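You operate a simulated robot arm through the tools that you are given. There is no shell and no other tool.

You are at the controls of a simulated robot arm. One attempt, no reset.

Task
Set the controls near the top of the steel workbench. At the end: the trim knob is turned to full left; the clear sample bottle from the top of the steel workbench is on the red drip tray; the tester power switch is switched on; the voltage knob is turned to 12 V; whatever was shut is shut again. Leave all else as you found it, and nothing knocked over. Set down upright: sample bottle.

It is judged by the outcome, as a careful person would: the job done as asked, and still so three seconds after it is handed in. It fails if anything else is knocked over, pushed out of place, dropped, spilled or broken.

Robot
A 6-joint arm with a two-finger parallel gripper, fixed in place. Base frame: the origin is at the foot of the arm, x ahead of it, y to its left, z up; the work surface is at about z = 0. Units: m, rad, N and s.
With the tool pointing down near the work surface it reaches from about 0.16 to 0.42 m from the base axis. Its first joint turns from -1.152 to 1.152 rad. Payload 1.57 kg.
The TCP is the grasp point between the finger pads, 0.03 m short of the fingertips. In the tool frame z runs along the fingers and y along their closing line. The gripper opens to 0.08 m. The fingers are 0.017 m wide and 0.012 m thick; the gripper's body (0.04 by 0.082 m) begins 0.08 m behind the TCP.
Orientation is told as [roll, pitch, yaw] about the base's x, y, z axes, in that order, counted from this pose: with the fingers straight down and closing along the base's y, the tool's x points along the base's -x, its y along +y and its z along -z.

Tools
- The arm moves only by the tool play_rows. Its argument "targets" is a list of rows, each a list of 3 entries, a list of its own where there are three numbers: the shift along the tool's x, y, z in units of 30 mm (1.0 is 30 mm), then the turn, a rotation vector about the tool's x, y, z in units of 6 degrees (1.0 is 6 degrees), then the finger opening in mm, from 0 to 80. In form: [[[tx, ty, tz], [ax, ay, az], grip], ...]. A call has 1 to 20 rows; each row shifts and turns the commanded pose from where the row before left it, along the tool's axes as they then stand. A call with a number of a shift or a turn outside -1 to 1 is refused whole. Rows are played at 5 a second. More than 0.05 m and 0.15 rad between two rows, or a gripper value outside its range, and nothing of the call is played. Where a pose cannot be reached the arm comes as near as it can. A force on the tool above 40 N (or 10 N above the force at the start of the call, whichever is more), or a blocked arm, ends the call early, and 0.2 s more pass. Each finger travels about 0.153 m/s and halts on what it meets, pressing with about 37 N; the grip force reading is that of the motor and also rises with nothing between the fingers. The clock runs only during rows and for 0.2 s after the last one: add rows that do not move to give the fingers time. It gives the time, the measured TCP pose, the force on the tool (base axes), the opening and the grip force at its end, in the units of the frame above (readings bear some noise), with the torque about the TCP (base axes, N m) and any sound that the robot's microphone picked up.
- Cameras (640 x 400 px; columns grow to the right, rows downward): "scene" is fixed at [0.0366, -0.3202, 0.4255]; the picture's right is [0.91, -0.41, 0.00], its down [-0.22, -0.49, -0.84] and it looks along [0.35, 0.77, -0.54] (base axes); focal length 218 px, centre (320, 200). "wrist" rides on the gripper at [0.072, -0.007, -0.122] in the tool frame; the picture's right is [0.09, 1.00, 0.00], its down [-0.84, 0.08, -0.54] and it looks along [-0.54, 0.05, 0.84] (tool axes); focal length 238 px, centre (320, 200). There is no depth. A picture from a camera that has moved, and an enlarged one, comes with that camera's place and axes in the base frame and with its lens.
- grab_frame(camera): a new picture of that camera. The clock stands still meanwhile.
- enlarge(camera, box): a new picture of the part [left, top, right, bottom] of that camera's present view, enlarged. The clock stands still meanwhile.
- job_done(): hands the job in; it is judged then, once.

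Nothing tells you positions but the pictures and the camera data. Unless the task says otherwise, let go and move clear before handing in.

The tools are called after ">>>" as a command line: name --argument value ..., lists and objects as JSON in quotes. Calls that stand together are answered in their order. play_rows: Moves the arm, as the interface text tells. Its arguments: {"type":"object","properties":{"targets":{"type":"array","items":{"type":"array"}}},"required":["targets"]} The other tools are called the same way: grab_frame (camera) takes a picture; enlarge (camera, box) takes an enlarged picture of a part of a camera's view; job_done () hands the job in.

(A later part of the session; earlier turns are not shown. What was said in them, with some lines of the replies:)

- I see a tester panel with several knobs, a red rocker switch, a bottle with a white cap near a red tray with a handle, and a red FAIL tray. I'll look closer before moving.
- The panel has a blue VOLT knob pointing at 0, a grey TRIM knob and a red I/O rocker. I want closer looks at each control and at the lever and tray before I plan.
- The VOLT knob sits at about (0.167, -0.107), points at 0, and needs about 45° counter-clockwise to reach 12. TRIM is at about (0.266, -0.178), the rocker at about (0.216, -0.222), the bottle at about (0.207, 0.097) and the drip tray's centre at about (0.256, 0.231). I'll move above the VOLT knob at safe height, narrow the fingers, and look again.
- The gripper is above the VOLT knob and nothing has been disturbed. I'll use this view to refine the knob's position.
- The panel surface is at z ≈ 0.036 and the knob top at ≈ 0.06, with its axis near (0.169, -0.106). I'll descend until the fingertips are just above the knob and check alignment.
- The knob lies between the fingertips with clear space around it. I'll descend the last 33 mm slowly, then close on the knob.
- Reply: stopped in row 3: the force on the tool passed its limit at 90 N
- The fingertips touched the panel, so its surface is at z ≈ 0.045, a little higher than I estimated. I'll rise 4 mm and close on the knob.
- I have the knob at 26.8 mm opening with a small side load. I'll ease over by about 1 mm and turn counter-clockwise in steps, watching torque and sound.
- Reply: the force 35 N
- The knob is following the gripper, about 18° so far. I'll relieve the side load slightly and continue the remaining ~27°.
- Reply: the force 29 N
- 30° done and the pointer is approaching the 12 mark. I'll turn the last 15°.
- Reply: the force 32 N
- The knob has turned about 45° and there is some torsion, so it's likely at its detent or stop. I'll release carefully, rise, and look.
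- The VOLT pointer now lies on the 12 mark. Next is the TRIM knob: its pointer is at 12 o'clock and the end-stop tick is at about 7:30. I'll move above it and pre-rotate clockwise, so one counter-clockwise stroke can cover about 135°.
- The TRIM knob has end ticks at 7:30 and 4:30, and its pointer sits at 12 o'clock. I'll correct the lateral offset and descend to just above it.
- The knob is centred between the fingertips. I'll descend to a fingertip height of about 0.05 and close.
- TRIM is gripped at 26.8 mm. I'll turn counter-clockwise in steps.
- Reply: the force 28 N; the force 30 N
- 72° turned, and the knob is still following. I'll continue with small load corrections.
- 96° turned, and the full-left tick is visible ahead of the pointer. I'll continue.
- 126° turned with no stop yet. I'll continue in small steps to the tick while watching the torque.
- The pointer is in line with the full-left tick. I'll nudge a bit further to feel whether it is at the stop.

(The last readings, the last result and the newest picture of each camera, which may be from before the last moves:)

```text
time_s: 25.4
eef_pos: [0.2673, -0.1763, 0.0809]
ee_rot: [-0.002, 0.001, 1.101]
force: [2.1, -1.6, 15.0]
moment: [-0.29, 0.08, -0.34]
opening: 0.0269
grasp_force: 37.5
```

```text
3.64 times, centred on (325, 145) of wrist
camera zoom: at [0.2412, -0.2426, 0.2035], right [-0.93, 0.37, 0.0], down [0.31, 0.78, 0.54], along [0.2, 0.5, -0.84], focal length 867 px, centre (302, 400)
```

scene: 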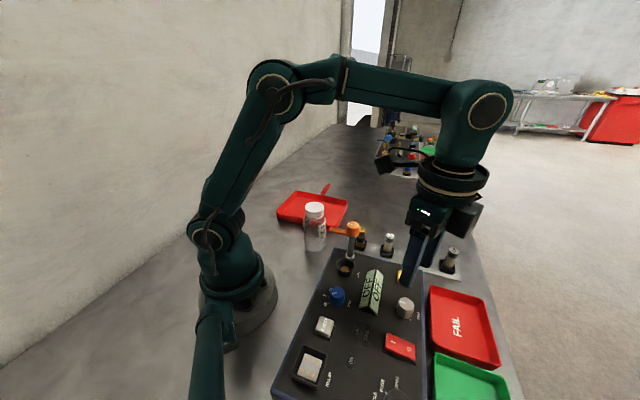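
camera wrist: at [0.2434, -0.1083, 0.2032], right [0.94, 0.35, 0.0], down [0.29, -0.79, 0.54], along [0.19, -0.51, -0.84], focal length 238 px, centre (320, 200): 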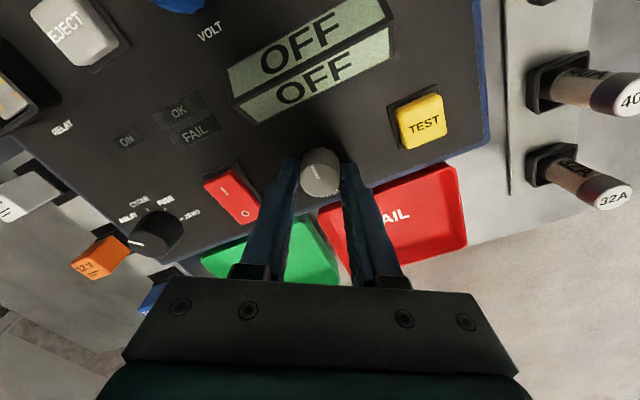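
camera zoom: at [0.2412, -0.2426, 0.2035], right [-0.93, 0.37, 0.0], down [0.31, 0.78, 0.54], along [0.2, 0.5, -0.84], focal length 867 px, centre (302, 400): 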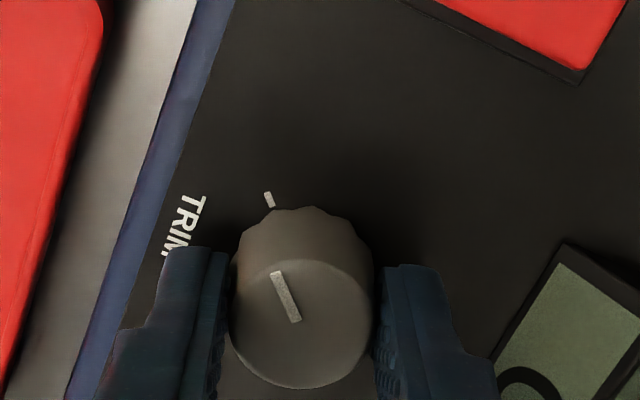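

Torque rose to 0.34 N·m, so TRIM is at its left stop. I'll open the fingers, rise, and look.

>>> play_rows --targets '[[[0, 0, 0], [0, 0, 0], 42], [[0, 0, 0], [0, 0, 0], 42], [[0, 0, -0.5], [0, 0, 0], 42], [[0, 0, -1], [0, 0, 0], 42], [[0, 0, -1], [0, 0, 0], 42], [[0, 0, -0.7], [0, 0, 0], 42], [[0, 0, 0], [0, 0, 0], 42]]'

>>> grab_frame --camera "wrist"

>>> enlarge --camera "scene" --box '[360, 240, 480, 340]'

```text
time_s: 27.0
eef_pos: [0.2666, -0.1748, 0.1757]
ee_rot: [-0.002, -0.001, 1.103]
force: [0.2, -0.1, -0.6]
moment: [0.01, 0.01, -0.01]
opening: 0.0418
grasp_force: 0.1
```

```text
taken
camera wrist: at [0.2403, -0.2425, 0.2982], right [-0.93, 0.37, 0.0], down [0.31, 0.78, 0.54], along [0.2, 0.5, -0.84], focal length 238 px, centre (320, 200)
```

wrist: 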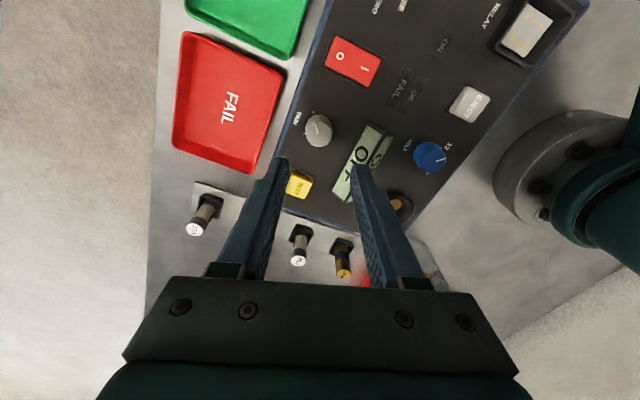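

```text
4.00 times, centred on (420, 290) of scene
camera zoom: at [0.0366, -0.3202, 0.4255], right [0.91, -0.41, 0.0], down [-0.22, -0.49, -0.84], along [0.35, 0.77, -0.54], focal length 872 px, centre (-80, -160)
```

zoom: 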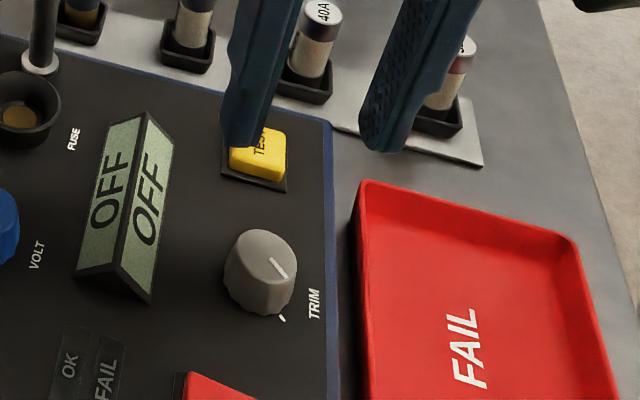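

>>> enlarge --camera "wrist" --box '[280, 20, 400, 160]'

>>> enlarge --camera "scene" --box '[360, 300, 460, 380]'

>>> enlarge --camera "wrist" --box '[390, 110, 490, 190]'

```text
2.86 times, centred on (340, 90) of wrist
camera zoom: at [0.2403, -0.2425, 0.2982], right [-0.93, 0.37, 0.0], down [0.31, 0.78, 0.54], along [0.2, 0.5, -0.84], focal length 681 px, centre (263, 514)
```

zoom: 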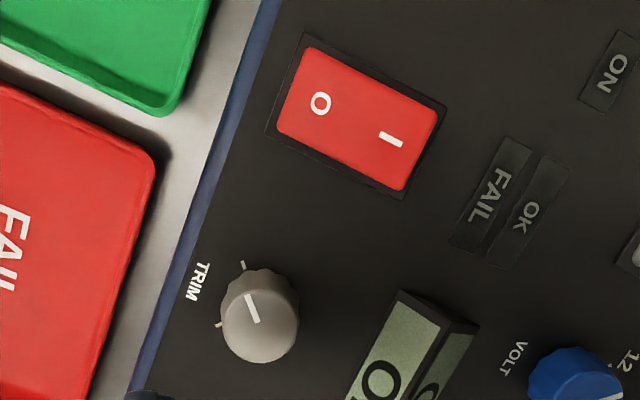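

```text
5.00 times, centred on (410, 340) of scene
camera zoom: at [0.0366, -0.3202, 0.4255], right [0.91, -0.41, 0.0], down [-0.22, -0.49, -0.84], along [0.35, 0.77, -0.54], focal length 1090 px, centre (-130, -500)
```

zoom: 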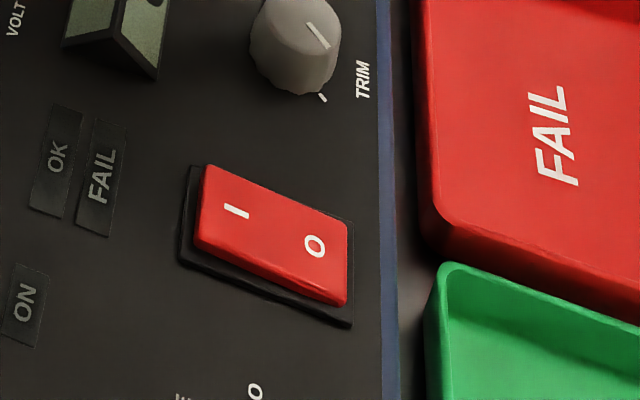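

```text
5.00 times, centred on (440, 150) of wrist
camera zoom: at [0.2403, -0.2425, 0.2982], right [-0.93, 0.37, 0.0], down [0.31, 0.78, 0.54], along [0.2, 0.5, -0.84], focal length 1192 px, centre (-280, 450)
```

zoom: 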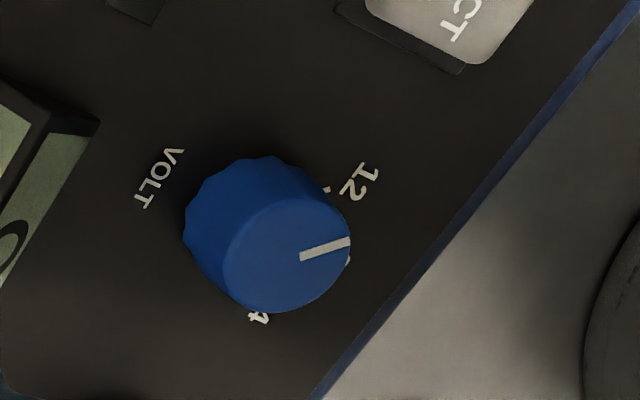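

TRIM points at its left tick and VOLT at 12. For the power switch, I'll close the fingers, align them across the rocker, and press its "I" end, near (0.208, -0.2135).

>>> play_rows --targets '[[[0, 0, 0], [0, 0, 1], 30], [[0, 0, 0], [0, 0, 1], 15], [[0, 0, 0], [0, 0, 1], 0], [[0, 0, 0], [0, 0, 1], 0], [[0, 0, 0], [0, 0, 1], 0], [[0, 0, 0], [0, 0, 1], 0], [[0, 0, 0], [0, 0, 1], 0], [[0, 0, 0], [0, 0, 1], 0], [[0, 0, 0], [0, 0, 1], 0], [[0, 0, 0], [0, 0, 1], 0], [[0, 0, 0], [0, 0, 1], 0], [[0, 0, 0], [0, 0, 1], 0], [[0, 0, 0], [0, 0, 1], 0], [[0, 0, 0], [0, 0, 1], 0], [[0, 0, 0], [0, 0, 1], 0], [[0, 0, 0], [0, 0, 1], 0], [[0, 0, 0], [0, 0, 1], 0], [[0, 0, 0], [0, 0, 1], 0]]'

>>> play_rows --targets '[[[0.157, -0.763, 0], [0, 0, 0], 0], [[0.157, -0.763, 0], [0, 0, 0], 0], [[0.157, -0.763, 0], [0, 0, 0], 0], [[0, 0, 1], [0, 0, 0], 0], [[0, 0, 0], [0, 0, 0], 0]]'

>>> grab_frame --camera "wrist"

>>> enlarge --camera "scene" --box '[340, 230, 500, 390]'

```text
time_s: 30.8
eef_pos: [0.2684, -0.175, 0.177]
ee_rot: [-0.001, -0.002, -0.787]
force: [-0.4, 0.3, 0.4]
moment: [0.05, 0.01, -0.02]
opening: 0.0001
grasp_force: 21.1
```

```text
time_s: 32.0
eef_pos: [0.2089, -0.2149, 0.1467]
ee_rot: [-0.002, -0.002, -0.784]
force: [0.0, -0.4, -0.7]
moment: [0.02, -0.01, 0.04]
opening: 0.0
grasp_force: 21.1
```

```text
taken
camera wrist: at [0.1538, -0.1691, 0.2677], right [0.64, 0.77, 0.0], down [0.65, -0.54, 0.54], along [0.42, -0.35, -0.84], focal length 238 px, centre (320, 200)
```

wrist: 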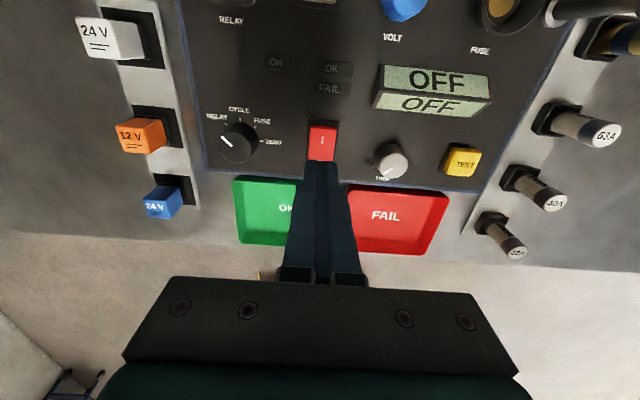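

```text
2.50 times, centred on (420, 310) of scene
camera zoom: at [0.0366, -0.3202, 0.4255], right [0.91, -0.41, 0.0], down [-0.22, -0.49, -0.84], along [0.35, 0.77, -0.54], focal length 545 px, centre (70, -75)
```

zoom: 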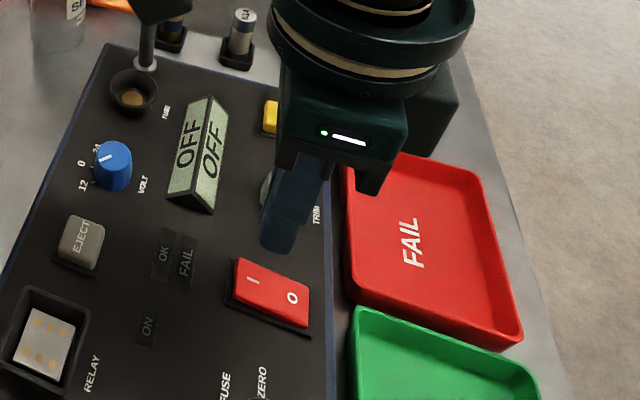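

The fingers are lined up over the "I" end. I'll shift 3 mm outward and descend close, then press in small steps while listening for a click.

>>> play_rows --targets '[[[0.1, 0, 0.6], [0, 0, 0], 0], [[0, 0, 0.6], [0, 0, 0], 0], [[0, 0, 0.3], [0, 0, 0], 0], [[0, 0, 0], [0, 0, 0], 0]]'

>>> enlarge --camera "wrist" --box '[240, 80, 400, 200]'

>>> enlarge --camera "scene" --box '[360, 280, 460, 380]'

```text
time_s: 33.0
eef_pos: [0.2059, -0.2123, 0.1016]
ee_rot: [0.0, -0.001, -0.782]
force: [-0.6, 1.3, 0.3]
moment: [0.0, 0.0, 0.01]
opening: 0.0001
grasp_force: 21.1
```

```text
3.33 times, centred on (320, 140) of wrist
camera zoom: at [0.1508, -0.1663, 0.2238], right [0.64, 0.77, 0.0], down [0.65, -0.54, 0.54], along [0.42, -0.35, -0.84], focal length 794 px, centre (320, 400)
```

zoom: 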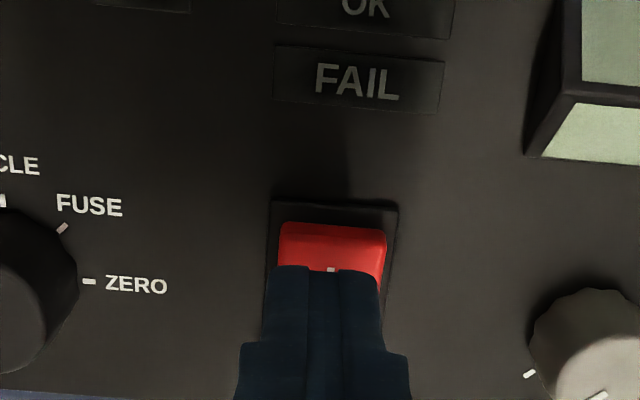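

```text
4.00 times, centred on (410, 330) of scene
camera zoom: at [0.0366, -0.3202, 0.4255], right [0.91, -0.41, 0.0], down [-0.22, -0.49, -0.84], along [0.35, 0.77, -0.54], focal length 872 px, centre (-40, -320)
```

zoom: 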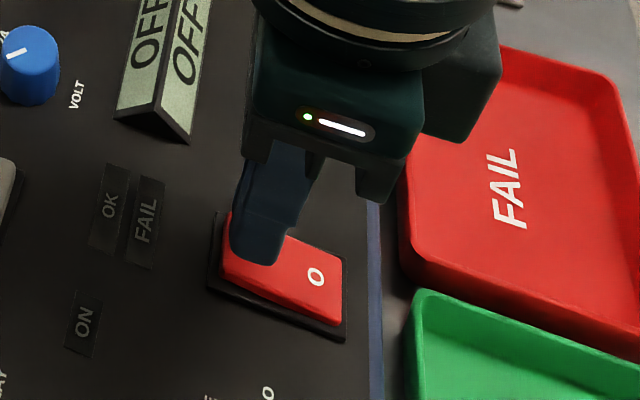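

>>> play_rows --targets '[[[0, 0, 0.06], [0, 0, 0], 0], [[0, 0, 0.06], [0, 0, 0], 0], [[0, 0, 0.06], [0, 0, 0], 0], [[0, 0, 0.06], [0, 0, 0], 0], [[0, 0, 0], [0, 0, 0], 0]]'

>>> enlarge --camera "wrist" --box '[240, 80, 400, 200]'

```text
time_s: 34.2
eef_pos: [0.2064, -0.213, 0.0941]
ee_rot: [-0.001, -0.003, -0.784]
force: [-0.4, -0.2, 0.1]
moment: [0.0, -0.01, 0.01]
opening: 0.0
grasp_force: 21.0
```

```text
3.33 times, centred on (320, 140) of wrist
camera zoom: at [0.1512, -0.1666, 0.2166], right [0.64, 0.77, 0.0], down [0.65, -0.54, 0.54], along [0.42, -0.35, -0.84], focal length 794 px, centre (320, 400)
```

zoom: 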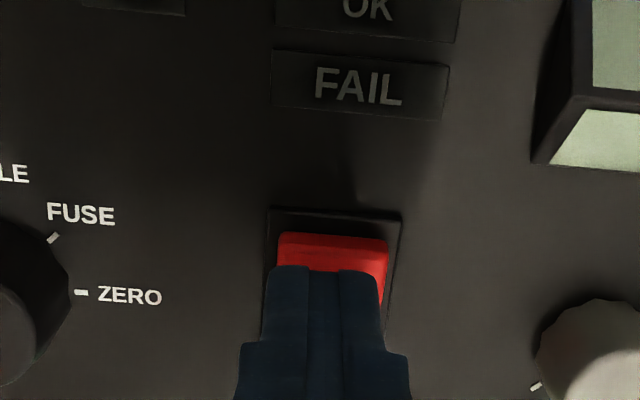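

>>> play_rows --targets '[[[0, 0, 0.05], [0, 0, 0], 0], [[0, 0, 0.05], [0, 0, 0], 0], [[0, 0, 0.05], [0, 0, 0], 0], [[0, 0, 0], [0, 0, 0], 0]]'

>>> enlarge --camera "scene" --box '[360, 280, 460, 380]'

```text
time_s: 35.2
eef_pos: [0.2082, -0.2143, 0.0886]
ee_rot: [0.0, -0.002, -0.784]
force: [-1.3, -0.8, -0.3]
moment: [0.02, 0.02, -0.01]
opening: 0.0
grasp_force: 21.0
```

```text
4.00 times, centred on (410, 330) of scene
camera zoom: at [0.0366, -0.3202, 0.4255], right [0.91, -0.41, 0.0], down [-0.22, -0.49, -0.84], along [0.35, 0.77, -0.54], focal length 872 px, centre (-40, -320)
```

zoom: 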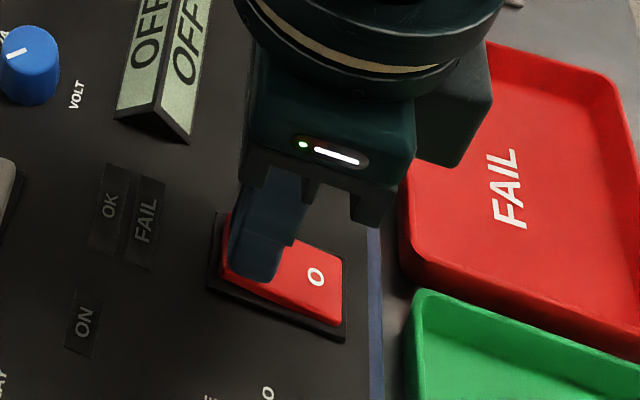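

>>> play_rows --targets '[[[0, 0, 0.04], [0, 0, 0], 0], [[0, 0, 0.04], [0, 0, 0], 0], [[0, 0, 0.04], [0, 0, 0], 0], [[0, 0, 0], [0, 0, 0], 0]]'

>>> enlarge --camera "scene" --box '[330, 240, 450, 380]'

```text
time_s: 36.2
eef_pos: [0.2064, -0.2128, 0.0859]
ee_rot: [0.0, -0.002, -0.783]
force: [0.1, -0.9, 0.8]
moment: [0.01, -0.01, 0.02]
opening: 0.0
grasp_force: 21.2
```

```text
2.86 times, centred on (390, 310) of scene
camera zoom: at [0.0366, -0.3202, 0.4255], right [0.91, -0.41, 0.0], down [-0.22, -0.49, -0.84], along [0.35, 0.77, -0.54], focal length 623 px, centre (120, -114)
```

zoom: 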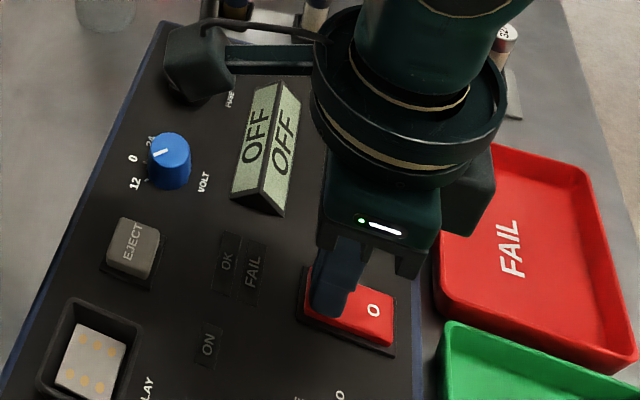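

>>> play_rows --targets '[[[0, 0, 0.04], [0, 0, 0], 0], [[0, 0, 0.04], [0, 0, 0], 0], [[0, 0, 0], [0, 0, 0], 0]]'

>>> enlarge --camera "scene" --box '[330, 240, 450, 380]'

```text
time_s: 37.0
eef_pos: [0.2071, -0.2124, 0.0852]
ee_rot: [-0.002, -0.002, -0.784]
force: [-0.1, 2.2, 4.9]
moment: [0.03, -0.01, -0.02]
opening: 0.0
grasp_force: 21.6
stopped in row 3: the force on the tool passed its limit at 42 N (the readings are from after the stop); the commanded pose is now the measured one
```

```text
2.86 times, centred on (390, 310) of scene
camera zoom: at [0.0366, -0.3202, 0.4255], right [0.91, -0.41, 0.0], down [-0.22, -0.49, -0.84], along [0.35, 0.77, -0.54], focal length 623 px, centre (120, -114)
```

zoom: 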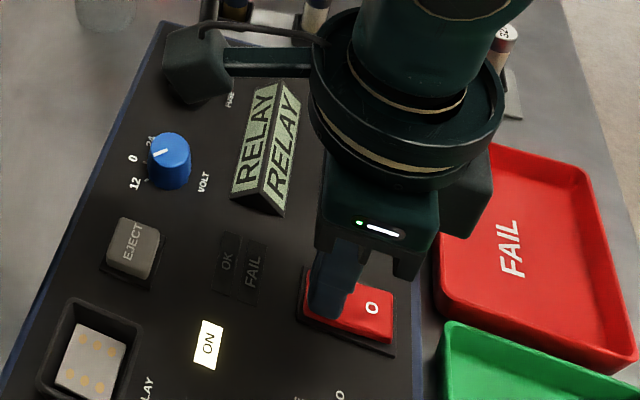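

The display now reads RELAY and the ON lamp is lit, so the power is on. I'll retreat upward, rotate the gripper, and travel high over the lever to the bottle.

>>> play_rows --targets '[[[0, 0, -0.5], [0, 0, 0], 0], [[0, 0, -1], [0, 0, 0], 0], [[0, 0, -1], [0, 0, 0], 0], [[0, 0, -1], [0, 0, 0], 0], [[0, 0, -1], [0, 0, 0], 0], [[0, 0, -0.5], [0, 0, -1], 0], [[0, 0, 0], [0, 0, -1], 0], [[0, 0, 0], [0, 0, -1], 0], [[0, 0, 0], [0, 0, -1], 0], [[0, 0, 0], [0, 0, -1], 0], [[0, 0, 0], [0, 0, -1], 0], [[0, 0, 0], [0, 0, -1], 0], [[0, 0, 0], [0, 0, -1], 0], [[0, 0, 0], [0, 0, -1], 0], [[0, 0, 0], [0, 0, -1], 0], [[0, 0, 0], [0, 0, -1], 0], [[0, 0, 0], [0, 0, -1], 0], [[0, 0, 0], [0, 0, -1], 0], [[0, 0, 0], [0, 0, -1], 0], [[0, 0, 0], [0, 0, -0.15], 0]]'

>>> grab_frame --camera "wrist"

>>> enlarge --camera "scene" --box '[260, 190, 480, 400]'

```text
time_s: 41.2
eef_pos: [0.2052, -0.2121, 0.236]
ee_rot: [0.001, 0.0, 0.7]
force: [0.0, -0.3, 0.6]
moment: [0.03, -0.03, 0.01]
opening: 0.0002
grasp_force: 20.9
```

```text
taken
camera wrist: at [0.1549, -0.2641, 0.3574], right [-0.71, 0.7, 0.0], down [0.59, 0.6, 0.54], along [0.38, 0.38, -0.84], focal length 238 px, centre (320, 200)
```

wrist: 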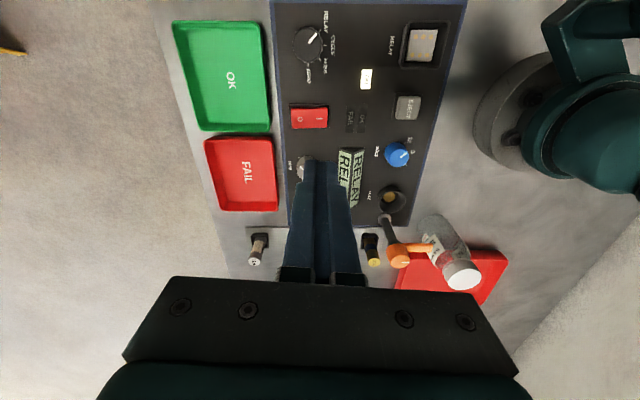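

```text
1.90 times, centred on (370, 295) of scene
camera zoom: at [0.0366, -0.3202, 0.4255], right [0.91, -0.41, 0.0], down [-0.22, -0.49, -0.84], along [0.35, 0.77, -0.54], focal length 415 px, centre (225, 19)
```

zoom: 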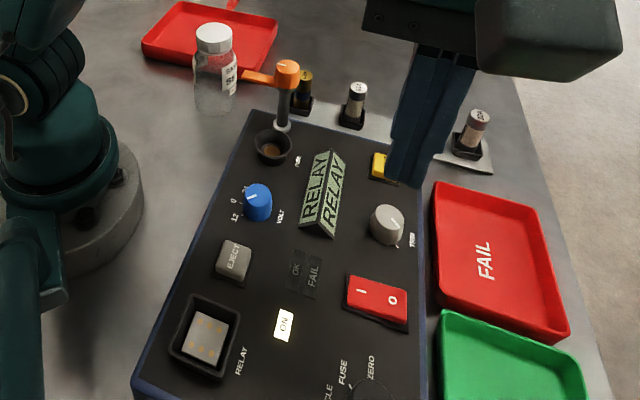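

Switch, knobs and surroundings look right. I'll travel high to a point above the bottle with the fingers opening.

>>> play_rows --targets '[[[-0.842, 0.985, 0], [0, 0, 0], 0], [[-0.842, 0.985, 0], [0, 0, 0], 0], [[-0.842, 0.985, 0], [0, 0, 0], 20], [[-0.842, 0.985, 0], [0, 0, 0], 40], [[-0.842, 0.985, 0], [0, 0, 0], 60], [[-0.842, 0.985, 0], [0, 0, 0], 80], [[-0.842, 0.985, 0], [0, 0, 0], 80], [[-0.842, 0.985, 0], [0, 0, 0], 80], [[0, 0, 0], [0, 0, 0], 80], [[0, 0, 0], [0, 0, 0], 80]]'

>>> grab_frame --camera "wrist"

>>> grab_frame --camera "scene"

```text
time_s: 43.5
eef_pos: [0.2093, 0.0976, 0.235]
ee_rot: [-0.002, 0.001, 0.697]
force: [-0.1, 1.0, 0.3]
moment: [0.0, 0.0, 0.0]
opening: 0.08
grasp_force: 0.1
```

```text
taken
camera wrist: at [0.1581, 0.0472, 0.3583], right [-0.71, 0.7, 0.0], down [0.59, 0.6, 0.54], along [0.38, 0.38, -0.84], focal length 238 px, centre (320, 200)
```

wrist: 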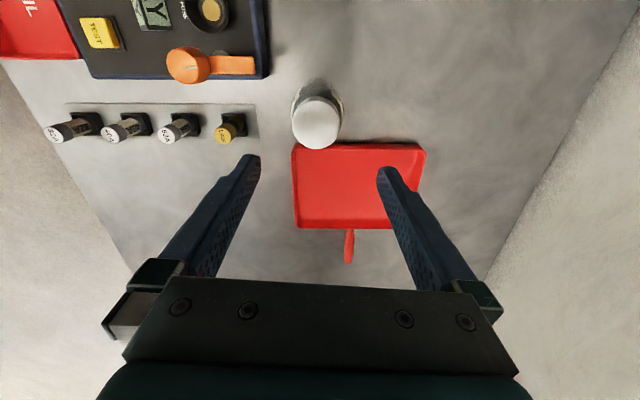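

```text
taken
```

scene: 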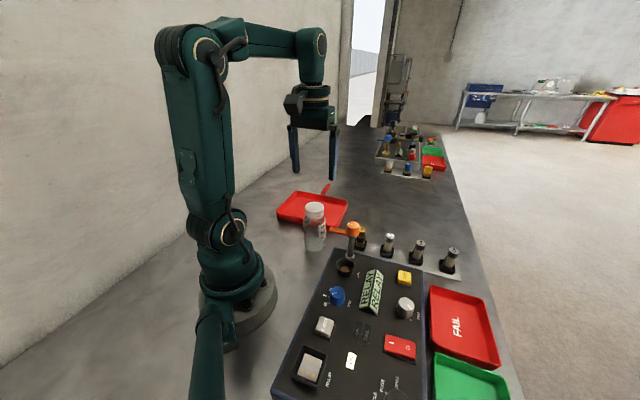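

>>> enlarge --camera "wrist" --box '[250, 60, 390, 170]'

>>> enlarge --camera "scene" --box '[270, 180, 370, 260]'

```text
3.64 times, centred on (320, 115) of wrist
camera zoom: at [0.1581, 0.0472, 0.3583], right [-0.71, 0.7, 0.0], down [0.59, 0.6, 0.54], along [0.38, 0.38, -0.84], focal length 867 px, centre (320, 509)
```

zoom: 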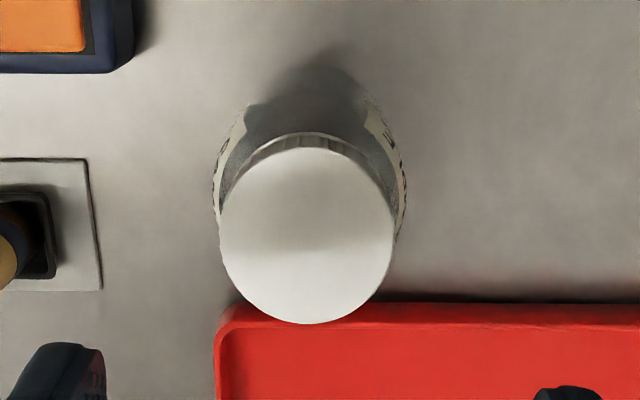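

```text
5.00 times, centred on (320, 220) of scene
camera zoom: at [0.0366, -0.3202, 0.4255], right [0.91, -0.41, 0.0], down [-0.22, -0.49, -0.84], along [0.35, 0.77, -0.54], focal length 1090 px, centre (320, 100)
```

zoom: 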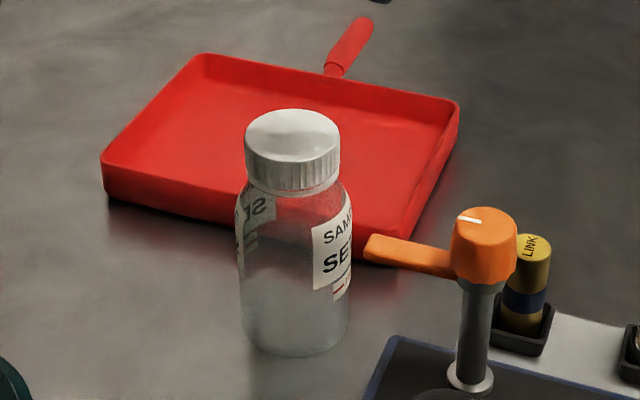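

Bottle: axis ≈ (0.206, 0.090), height ≈ 0.121, diameter ≈ 0.06. The tray's centre is ≈ (0.255, 0.232). I'll centre over the bottle and drop to just above the cap to check.

>>> play_rows --targets '[[[0.247, -0.123, 0.5], [0, 0, 0], 80], [[0, 0, 1], [0, 0, 0], 80], [[0, 0, 0.75], [0, 0, 0], 80], [[0, 0, 0], [0, 0, 0], 80]]'

>>> grab_frame --camera "wrist"

>>> enlarge --camera "scene" --box '[250, 150, 400, 270]'

```text
time_s: 44.5
eef_pos: [0.205, 0.0899, 0.1667]
ee_rot: [-0.003, -0.002, 0.699]
force: [-0.6, -0.1, 0.6]
moment: [-0.05, 0.0, 0.01]
opening: 0.0801
grasp_force: 0.1
```

```text
taken
camera wrist: at [0.1538, 0.0395, 0.2892], right [-0.71, 0.7, 0.0], down [0.59, 0.6, 0.54], along [0.38, 0.38, -0.84], focal length 238 px, centre (320, 200)
```

wrist: 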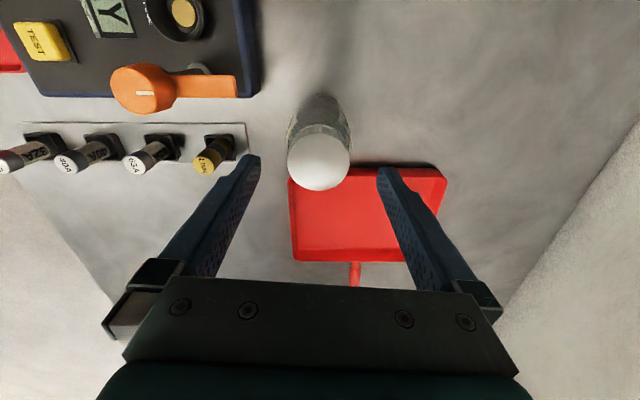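

```text
3.33 times, centred on (325, 210) of scene
camera zoom: at [0.0366, -0.3202, 0.4255], right [0.91, -0.41, 0.0], down [-0.22, -0.49, -0.84], along [0.35, 0.77, -0.54], focal length 726 px, centre (303, 167)
```

zoom: 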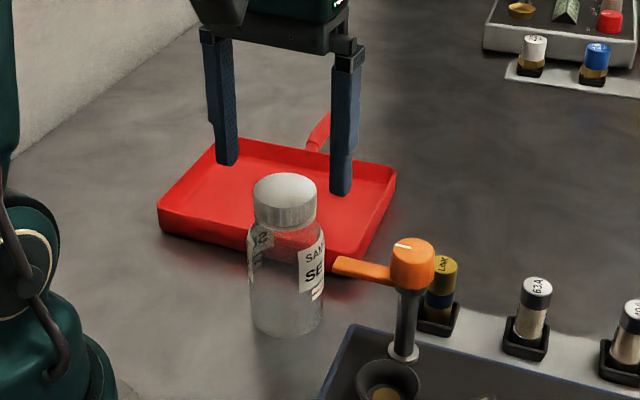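

The bottle is centred between the open fingers, and the lever arm is about 30 mm clear. I'll descend around the bottle.

>>> play_rows --targets '[[[-0.03, 0, 0.8], [0, 0, 0], 80], [[0, 0, 0.8], [0, 0, 0], 80], [[0, 0, 0.8], [0, 0, 0], 80], [[0, 0, 0.8], [0, 0, 0], 80], [[0, 0, 0.35], [0, 0, 0], 80], [[0, 0, 0], [0, 0, 0], 80]]'

>>> grab_frame --camera "wrist"

>>> enlarge --camera "scene" --box '[250, 150, 400, 270]'

```text
time_s: 45.9
eef_pos: [0.2068, 0.0922, 0.0604]
ee_rot: [-0.003, -0.001, 0.699]
force: [0.2, 0.2, 1.2]
moment: [0.01, 0.02, 0.01]
opening: 0.0802
grasp_force: 0.1
```

```text
taken
camera wrist: at [0.1558, 0.0415, 0.1821], right [-0.71, 0.7, 0.0], down [0.59, 0.6, 0.54], along [0.38, 0.38, -0.84], focal length 238 px, centre (320, 200)
```

wrist: 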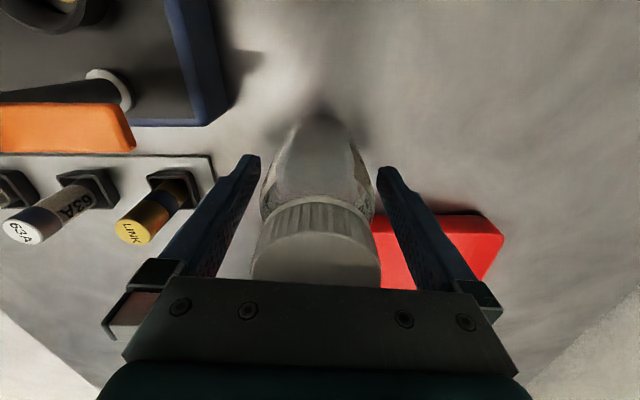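

```text
3.33 times, centred on (325, 210) of scene
camera zoom: at [0.0366, -0.3202, 0.4255], right [0.91, -0.41, 0.0], down [-0.22, -0.49, -0.84], along [0.35, 0.77, -0.54], focal length 726 px, centre (303, 167)
```

zoom: 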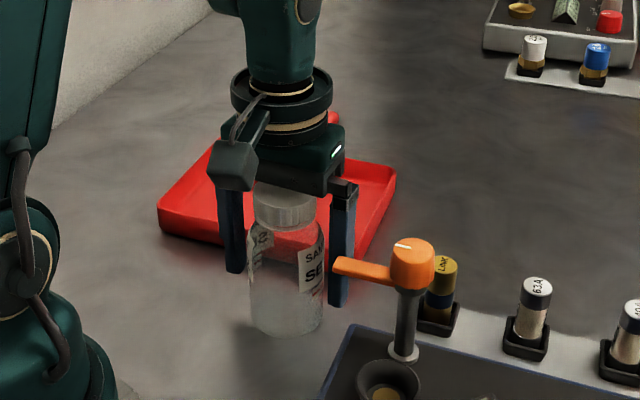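

The fingers straddle the bottle evenly. I'll close gently.

>>> play_rows --targets '[[[0, 0, 0], [0, 0, 0], 72], [[0, 0, 0], [0, 0, 0], 67], [[0, 0, 0], [0, 0, 0], 63], [[0, 0, 0], [0, 0, 0], 60], [[0, 0, 0], [0, 0, 0], 57], [[0, 0, 0], [0, 0, 0], 54], [[0, 0, 0], [0, 0, 0], 50], [[0, 0, 0], [0, 0, 0], 50]]'

>>> enlarge --camera "scene" --box '[250, 150, 400, 270]'

>>> grab_frame --camera "wrist"

```text
time_s: 47.6
eef_pos: [0.2069, 0.0926, 0.0595]
ee_rot: [-0.003, -0.002, 0.7]
force: [0.7, 0.5, 0.4]
moment: [0.02, 0.01, -0.02]
opening: 0.0582
grasp_force: 36.7
```

```text
3.33 times, centred on (325, 210) of scene
camera zoom: at [0.0366, -0.3202, 0.4255], right [0.91, -0.41, 0.0], down [-0.22, -0.49, -0.84], along [0.35, 0.77, -0.54], focal length 726 px, centre (303, 167)
```

zoom: 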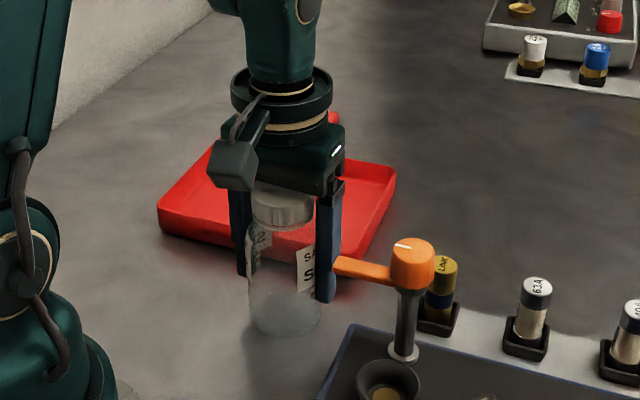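

```text
taken
camera wrist: at [0.1558, 0.0415, 0.1823], right [-0.71, 0.7, 0.0], down [0.59, 0.6, 0.54], along [0.38, 0.38, -0.84], focal length 238 px, centre (320, 200)
```

wrist: 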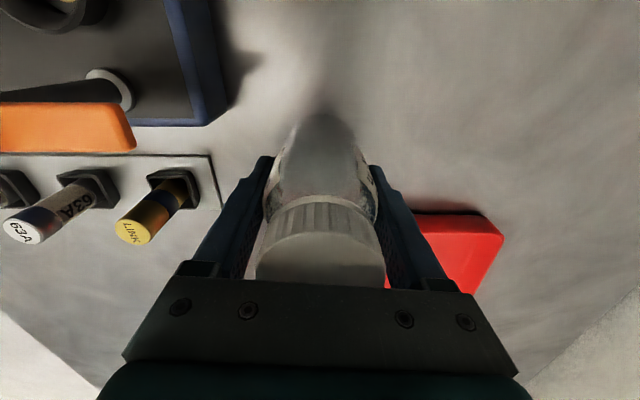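

The bottle is held at 58.2 mm. I'll lift it straight up 60 mm and check.

>>> play_rows --targets '[[[0, 0, -0.2], [0, 0, 0], 50], [[0, 0, -0.4], [0, 0, 0], 50], [[0, 0, -0.5], [0, 0, 0], 50], [[0, 0, -0.5], [0, 0, 0], 50], [[0, 0, -0.4], [0, 0, 0], 50], [[0, 0, 0], [0, 0, 0], 50]]'

>>> enlarge --camera "scene" --box '[250, 150, 400, 270]'

```text
time_s: 49.0
eef_pos: [0.2067, 0.0919, 0.1194]
ee_rot: [-0.002, 0.001, 0.7]
force: [0.2, 0.3, -0.5]
moment: [-0.02, 0.01, 0.02]
opening: 0.0583
grasp_force: 37.6
```

```text
3.33 times, centred on (325, 210) of scene
camera zoom: at [0.0366, -0.3202, 0.4255], right [0.91, -0.41, 0.0], down [-0.22, -0.49, -0.84], along [0.35, 0.77, -0.54], focal length 726 px, centre (303, 167)
```

zoom: 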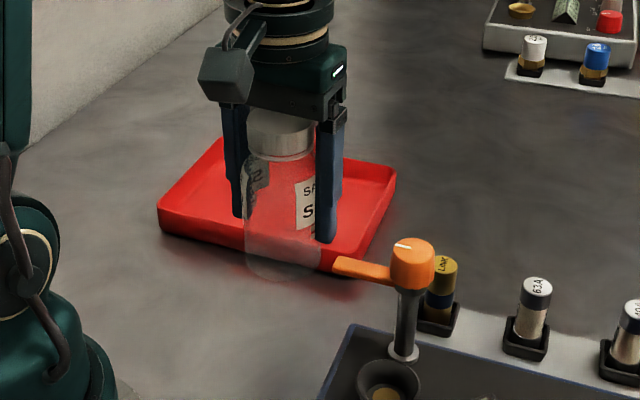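

The bottle is lifted upright with no slip. I'll carry it over to the tray centre.

>>> play_rows --targets '[[[-0.3, 0.18, 0], [0, 0, 0], 50], [[-0.53, 0.316, 0], [0, 0, 0], 50], [[-0.6, 0.36, 0], [0, 0, 0], 50], [[-0.6, 0.36, 0], [0, 0, 0], 50], [[-0.6, 0.36, 0], [0, 0, 0], 50], [[-0.6, 0.36, 0], [0, 0, 0], 50], [[-0.6, 0.36, 0], [0, 0, 0], 50], [[-0.41, 0.234, 0], [0, 0, 0], 50], [[0, 0, 0], [0, 0, 0], 50]]'

>>> enlarge --camera "scene" --box '[250, 130, 400, 250]'

>>> grab_frame --camera "wrist"

```text
time_s: 51.0
eef_pos: [0.2564, 0.2324, 0.1193]
ee_rot: [-0.002, 0.0, 0.698]
force: [0.2, 0.6, -0.7]
moment: [-0.02, 0.02, 0.02]
opening: 0.0584
grasp_force: 36.4
```

```text
3.33 times, centred on (325, 190) of scene
camera zoom: at [0.0366, -0.3202, 0.4255], right [0.91, -0.41, 0.0], down [-0.22, -0.49, -0.84], along [0.35, 0.77, -0.54], focal length 726 px, centre (303, 233)
```

zoom: 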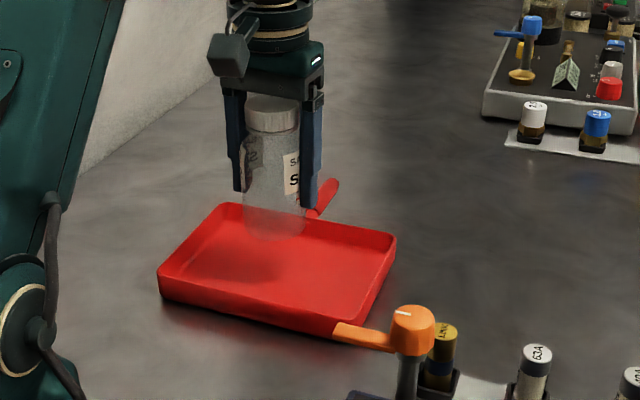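

```text
taken
camera wrist: at [0.2055, 0.1813, 0.2416], right [-0.71, 0.7, 0.0], down [0.59, 0.6, 0.54], along [0.38, 0.38, -0.84], focal length 238 px, centre (320, 200)
```

wrist: 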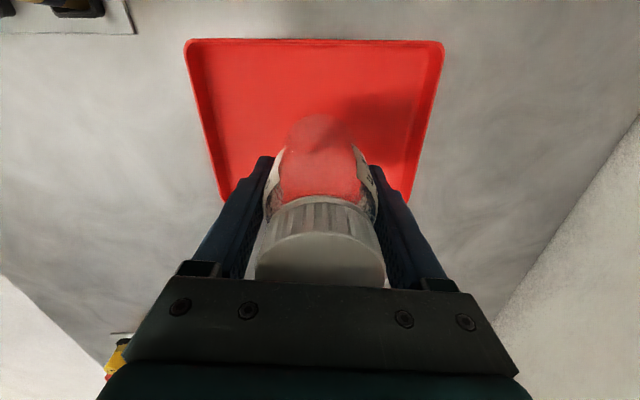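

The bottle is over the tray's centre. I'll lower to about 10 mm above the floor, then ease down until contact.

>>> play_rows --targets '[[[0, 0, 0.4], [0, 0, 0], 50], [[0, 0, 0.5], [0, 0, 0], 50], [[0, 0, 0.45], [0, 0, 0], 50], [[0, 0, 0.25], [0, 0, 0], 50], [[0, 0, 0], [0, 0, 0], 50]]'

>>> enlarge --camera "scene" --box '[250, 130, 400, 250]'

```text
time_s: 52.2
eef_pos: [0.2558, 0.2322, 0.0713]
ee_rot: [-0.001, -0.001, 0.697]
force: [0.6, -0.5, -0.3]
moment: [0.01, 0.03, 0.01]
opening: 0.0583
grasp_force: 36.8
```

```text
3.33 times, centred on (325, 190) of scene
camera zoom: at [0.0366, -0.3202, 0.4255], right [0.91, -0.41, 0.0], down [-0.22, -0.49, -0.84], along [0.35, 0.77, -0.54], focal length 726 px, centre (303, 233)
```

zoom: 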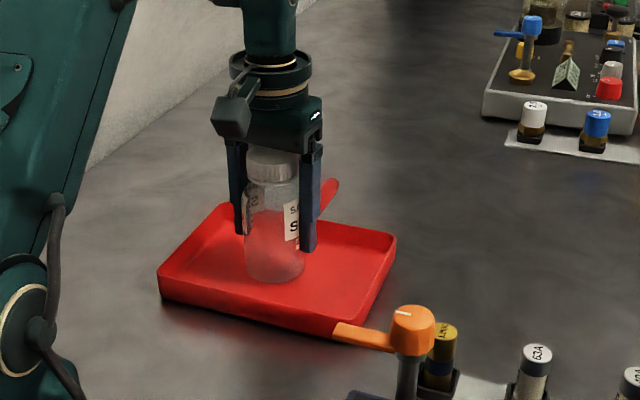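

>>> play_rows --targets '[[[0, 0, 0.05], [0, 0, 0], 50], [[0, 0, 0.05], [0, 0, 0], 50], [[0, 0, 0.04], [0, 0, 0], 50], [[0, 0, 0.03], [0, 0, 0], 50], [[0, 0, 0], [0, 0, 0], 50]]'

```text
time_s: 53.5
eef_pos: [0.2544, 0.2319, 0.0679]
ee_rot: [-0.003, 0.0, 0.696]
force: [-0.2, -0.2, -1.9]
moment: [-0.01, 0.02, 0.02]
opening: 0.0582
grasp_force: 37.2
```

>>> play_rows --targets '[[[0, 0, 0.03], [0, 0, 0], 50], [[0, 0, 0.03], [0, 0, 0], 50], [[0, 0, 0], [0, 0, 0], 50]]'

```text
time_s: 54.2
eef_pos: [0.2546, 0.2317, 0.0653]
ee_rot: [-0.002, 0.001, 0.699]
force: [0.7, -0.5, -0.4]
moment: [0.03, 0.01, 0.02]
opening: 0.0581
grasp_force: 37.1
```

>>> play_rows --targets '[[[0, 0, 0.03], [0, 0, 0], 50], [[0, 0, 0], [0, 0, 0], 50]]'

```text
time_s: 54.9
eef_pos: [0.2555, 0.2313, 0.0651]
ee_rot: [-0.001, 0.001, 0.698]
force: [0.8, 0.5, 0.2]
moment: [0.0, 0.03, 0.0]
opening: 0.0583
grasp_force: 37.1
```

>>> play_rows --targets '[[[0, 0, 0.025], [0, 0, 0], 50], [[0, 0, 0], [0, 0, 0], 50]]'

>>> enlarge --camera "scene" --box '[260, 160, 360, 240]'

```text
time_s: 55.5
eef_pos: [0.2556, 0.232, 0.0644]
ee_rot: [-0.001, -0.001, 0.698]
force: [0.3, -0.5, -0.5]
moment: [-0.02, 0.01, 0.01]
opening: 0.0578
grasp_force: 36.9
```

```text
5.00 times, centred on (310, 200) of scene
camera zoom: at [0.0366, -0.3202, 0.4255], right [0.91, -0.41, 0.0], down [-0.22, -0.49, -0.84], along [0.35, 0.77, -0.54], focal length 1090 px, centre (370, 200)
```

zoom: 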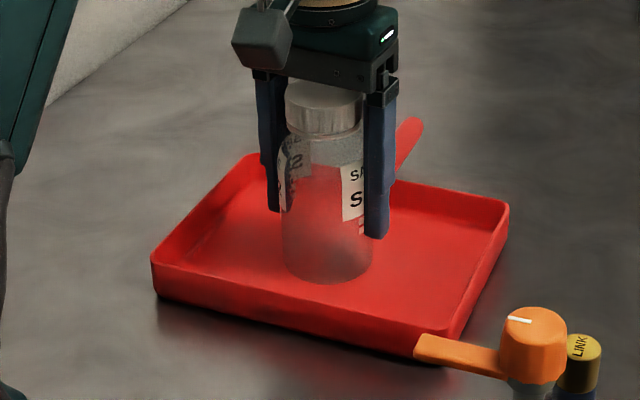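

>>> play_rows --targets '[[[0, 0, 0.02], [0, 0, 0], 50], [[0, 0, 0], [0, 0, 0], 50]]'

```text
time_s: 56.0
eef_pos: [0.2557, 0.2313, 0.0643]
ee_rot: [-0.002, -0.001, 0.699]
force: [-2.0, -0.1, 6.5]
moment: [0.02, 0.13, 0.0]
opening: 0.0584
grasp_force: 37.4
```

Contact at 6.5 N: the bottle is resting on the tray floor. I'll open the fingers evenly.

>>> play_rows --targets '[[[0, 0, 0], [0, 0, 0], 60], [[0, 0, 0], [0, 0, 0], 64], [[0, 0, 0], [0, 0, 0], 70], [[0, 0, 0], [0, 0, 0], 80], [[0, 0, 0], [0, 0, 0], 80]]'

>>> enlarge --camera "scene" --box '[260, 160, 360, 240]'

>>> grab_frame --camera "wrist"

```text
time_s: 57.2
eef_pos: [0.2554, 0.2315, 0.0631]
ee_rot: [-0.001, 0.0, 0.697]
force: [-0.9, 0.2, 0.6]
moment: [-0.02, 0.01, -0.01]
opening: 0.0799
grasp_force: 0.1
```

```text
5.00 times, centred on (310, 200) of scene
camera zoom: at [0.0366, -0.3202, 0.4255], right [0.91, -0.41, 0.0], down [-0.22, -0.49, -0.84], along [0.35, 0.77, -0.54], focal length 1090 px, centre (370, 200)
```

zoom: 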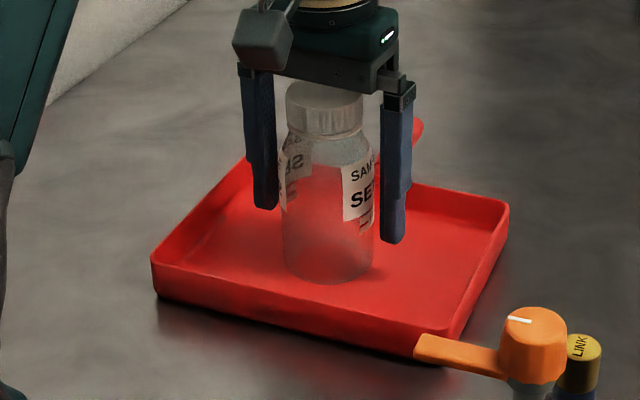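

```text
taken
camera wrist: at [0.2046, 0.1803, 0.1859], right [-0.71, 0.7, 0.0], down [0.59, 0.6, 0.54], along [0.38, 0.38, -0.84], focal length 238 px, centre (320, 200)
```

wrist: 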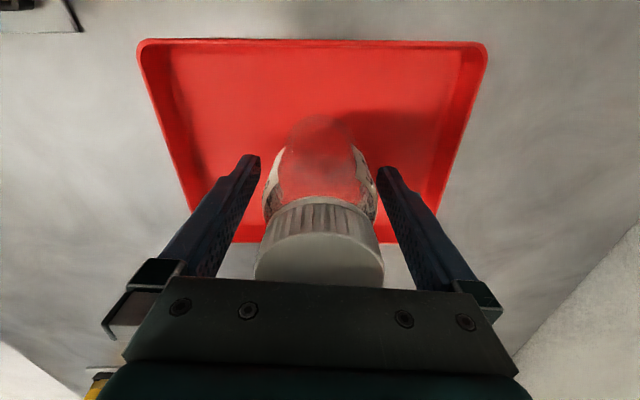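

The bottle stands upright and free of the fingers. I'll rise straight up and clear.

>>> play_rows --targets '[[[0, 0, -0.4], [0, 0, 0], 80], [[0, 0, -0.6], [0, 0, 0], 80], [[0, 0, -0.8], [0, 0, 0], 80], [[0, 0, -1], [0, 0, 0], 80], [[0, 0, -1], [0, 0, 0], 80], [[0, 0, -1], [0, 0, 0], 80], [[0, 0, -1], [0, 0, 0], 80], [[0, 0, 0], [0, 0, 0], 80]]'

>>> grab_frame --camera "wrist"

>>> grab_frame --camera "scene"

>>> enlarge --camera "scene" --box '[250, 160, 500, 400]'

```text
time_s: 59.0
eef_pos: [0.2552, 0.2323, 0.2357]
ee_rot: [-0.004, 0.0, 0.699]
force: [0.6, -0.3, 0.1]
moment: [0.02, 0.03, 0.01]
opening: 0.0798
grasp_force: 0.0
```

```text
taken
camera wrist: at [0.2054, 0.1813, 0.3586], right [-0.71, 0.7, 0.0], down [0.59, 0.6, 0.54], along [0.38, 0.38, -0.84], focal length 238 px, centre (320, 200)
```

wrist: 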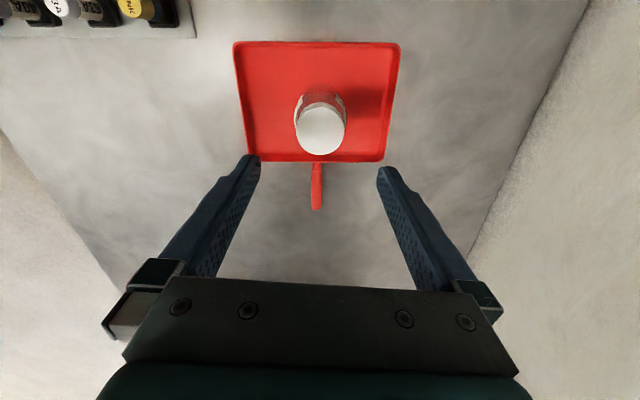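

```text
taken
```

scene: 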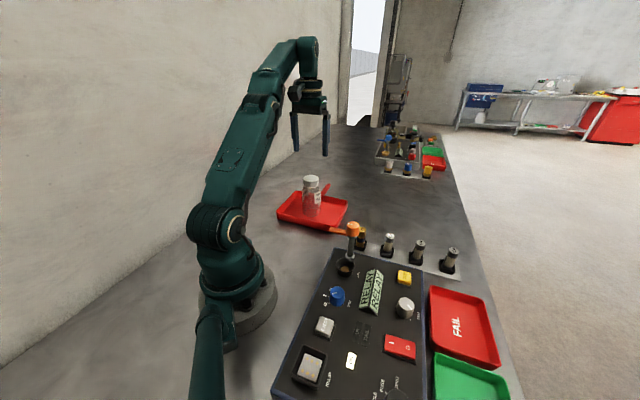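

```text
1.67 times, centred on (375, 280) of scene
camera zoom: at [0.0366, -0.3202, 0.4255], right [0.91, -0.41, 0.0], down [-0.22, -0.49, -0.84], along [0.35, 0.77, -0.54], focal length 363 px, centre (228, 67)
```

zoom: 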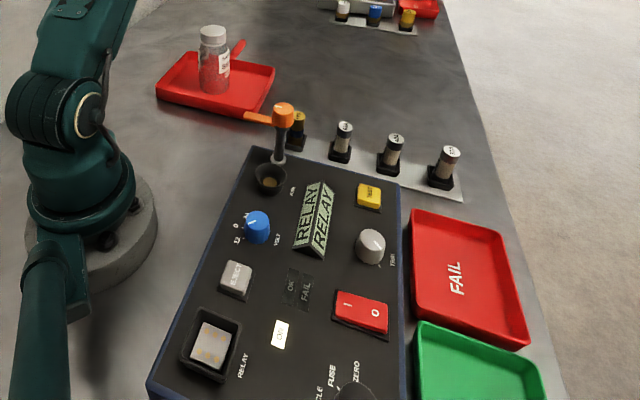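

>>> enlarge --camera "scene" --box '[310, 260, 430, 370]'

>>> enlarge --camera "scene" --box '[260, 160, 360, 240]'

```text
3.64 times, centred on (370, 315) of scene
camera zoom: at [0.0366, -0.3202, 0.4255], right [0.91, -0.41, 0.0], down [-0.22, -0.49, -0.84], along [0.35, 0.77, -0.54], focal length 792 px, centre (138, -218)
```

zoom: 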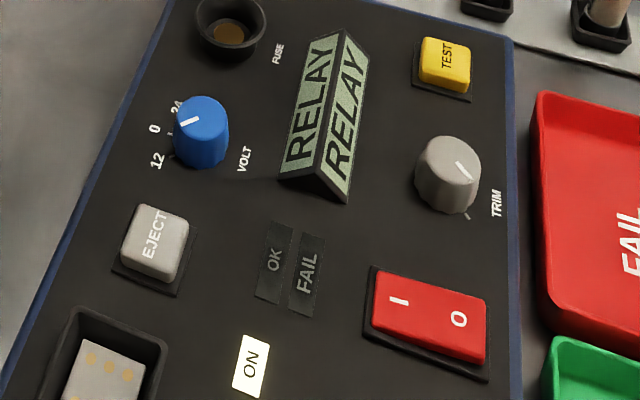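

```text
5.00 times, centred on (310, 200) of scene
camera zoom: at [0.0366, -0.3202, 0.4255], right [0.91, -0.41, 0.0], down [-0.22, -0.49, -0.84], along [0.35, 0.77, -0.54], focal length 1090 px, centre (370, 200)
```

zoom: 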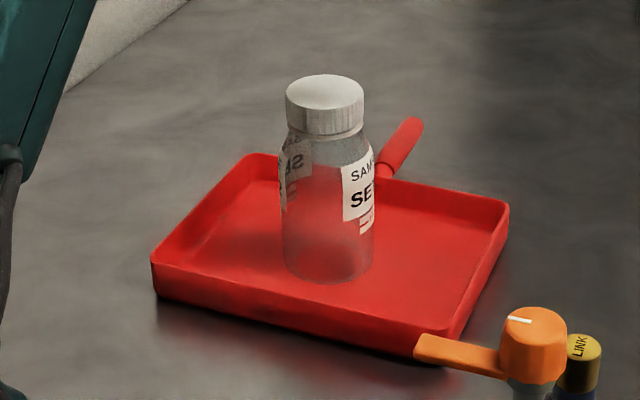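

Everything is in place: VOLT points at 12, TRIM is at its left stop, and the power is on with the ON lamp lit. The bottle stands upright in the red drip tray, nothing else has moved, and no cover was ever opened. The arm is clear, so I'm handing in.

>>> job_done

```text
The job is handed in.
```

The job is handed in. The final pictures showed everything set as asked:

- **Trim knob:** turned counter-clockwise to its left stop, with the pointer on the full-left tick.
- **Voltage knob:** turned from 0 to the 12 mark.
- **Tester power switch:** on. The ON lamp is lit and the display changed from OFF to RELAY.
- **Sample bottle:** standing upright near the centre of the red drip tray, the one with the handle. I did not use the red bin marked FAIL.
- **Anything shut:** I found no cover or lid on these controls, so nothing had to be opened or closed again.

On the first approach to the voltage knob, the fingertips hit the panel hard enough to trip the force stop (90 N). I saw no mark or damage from it. Nothing else looked moved or knocked over, and the arm was clear when I handed in.
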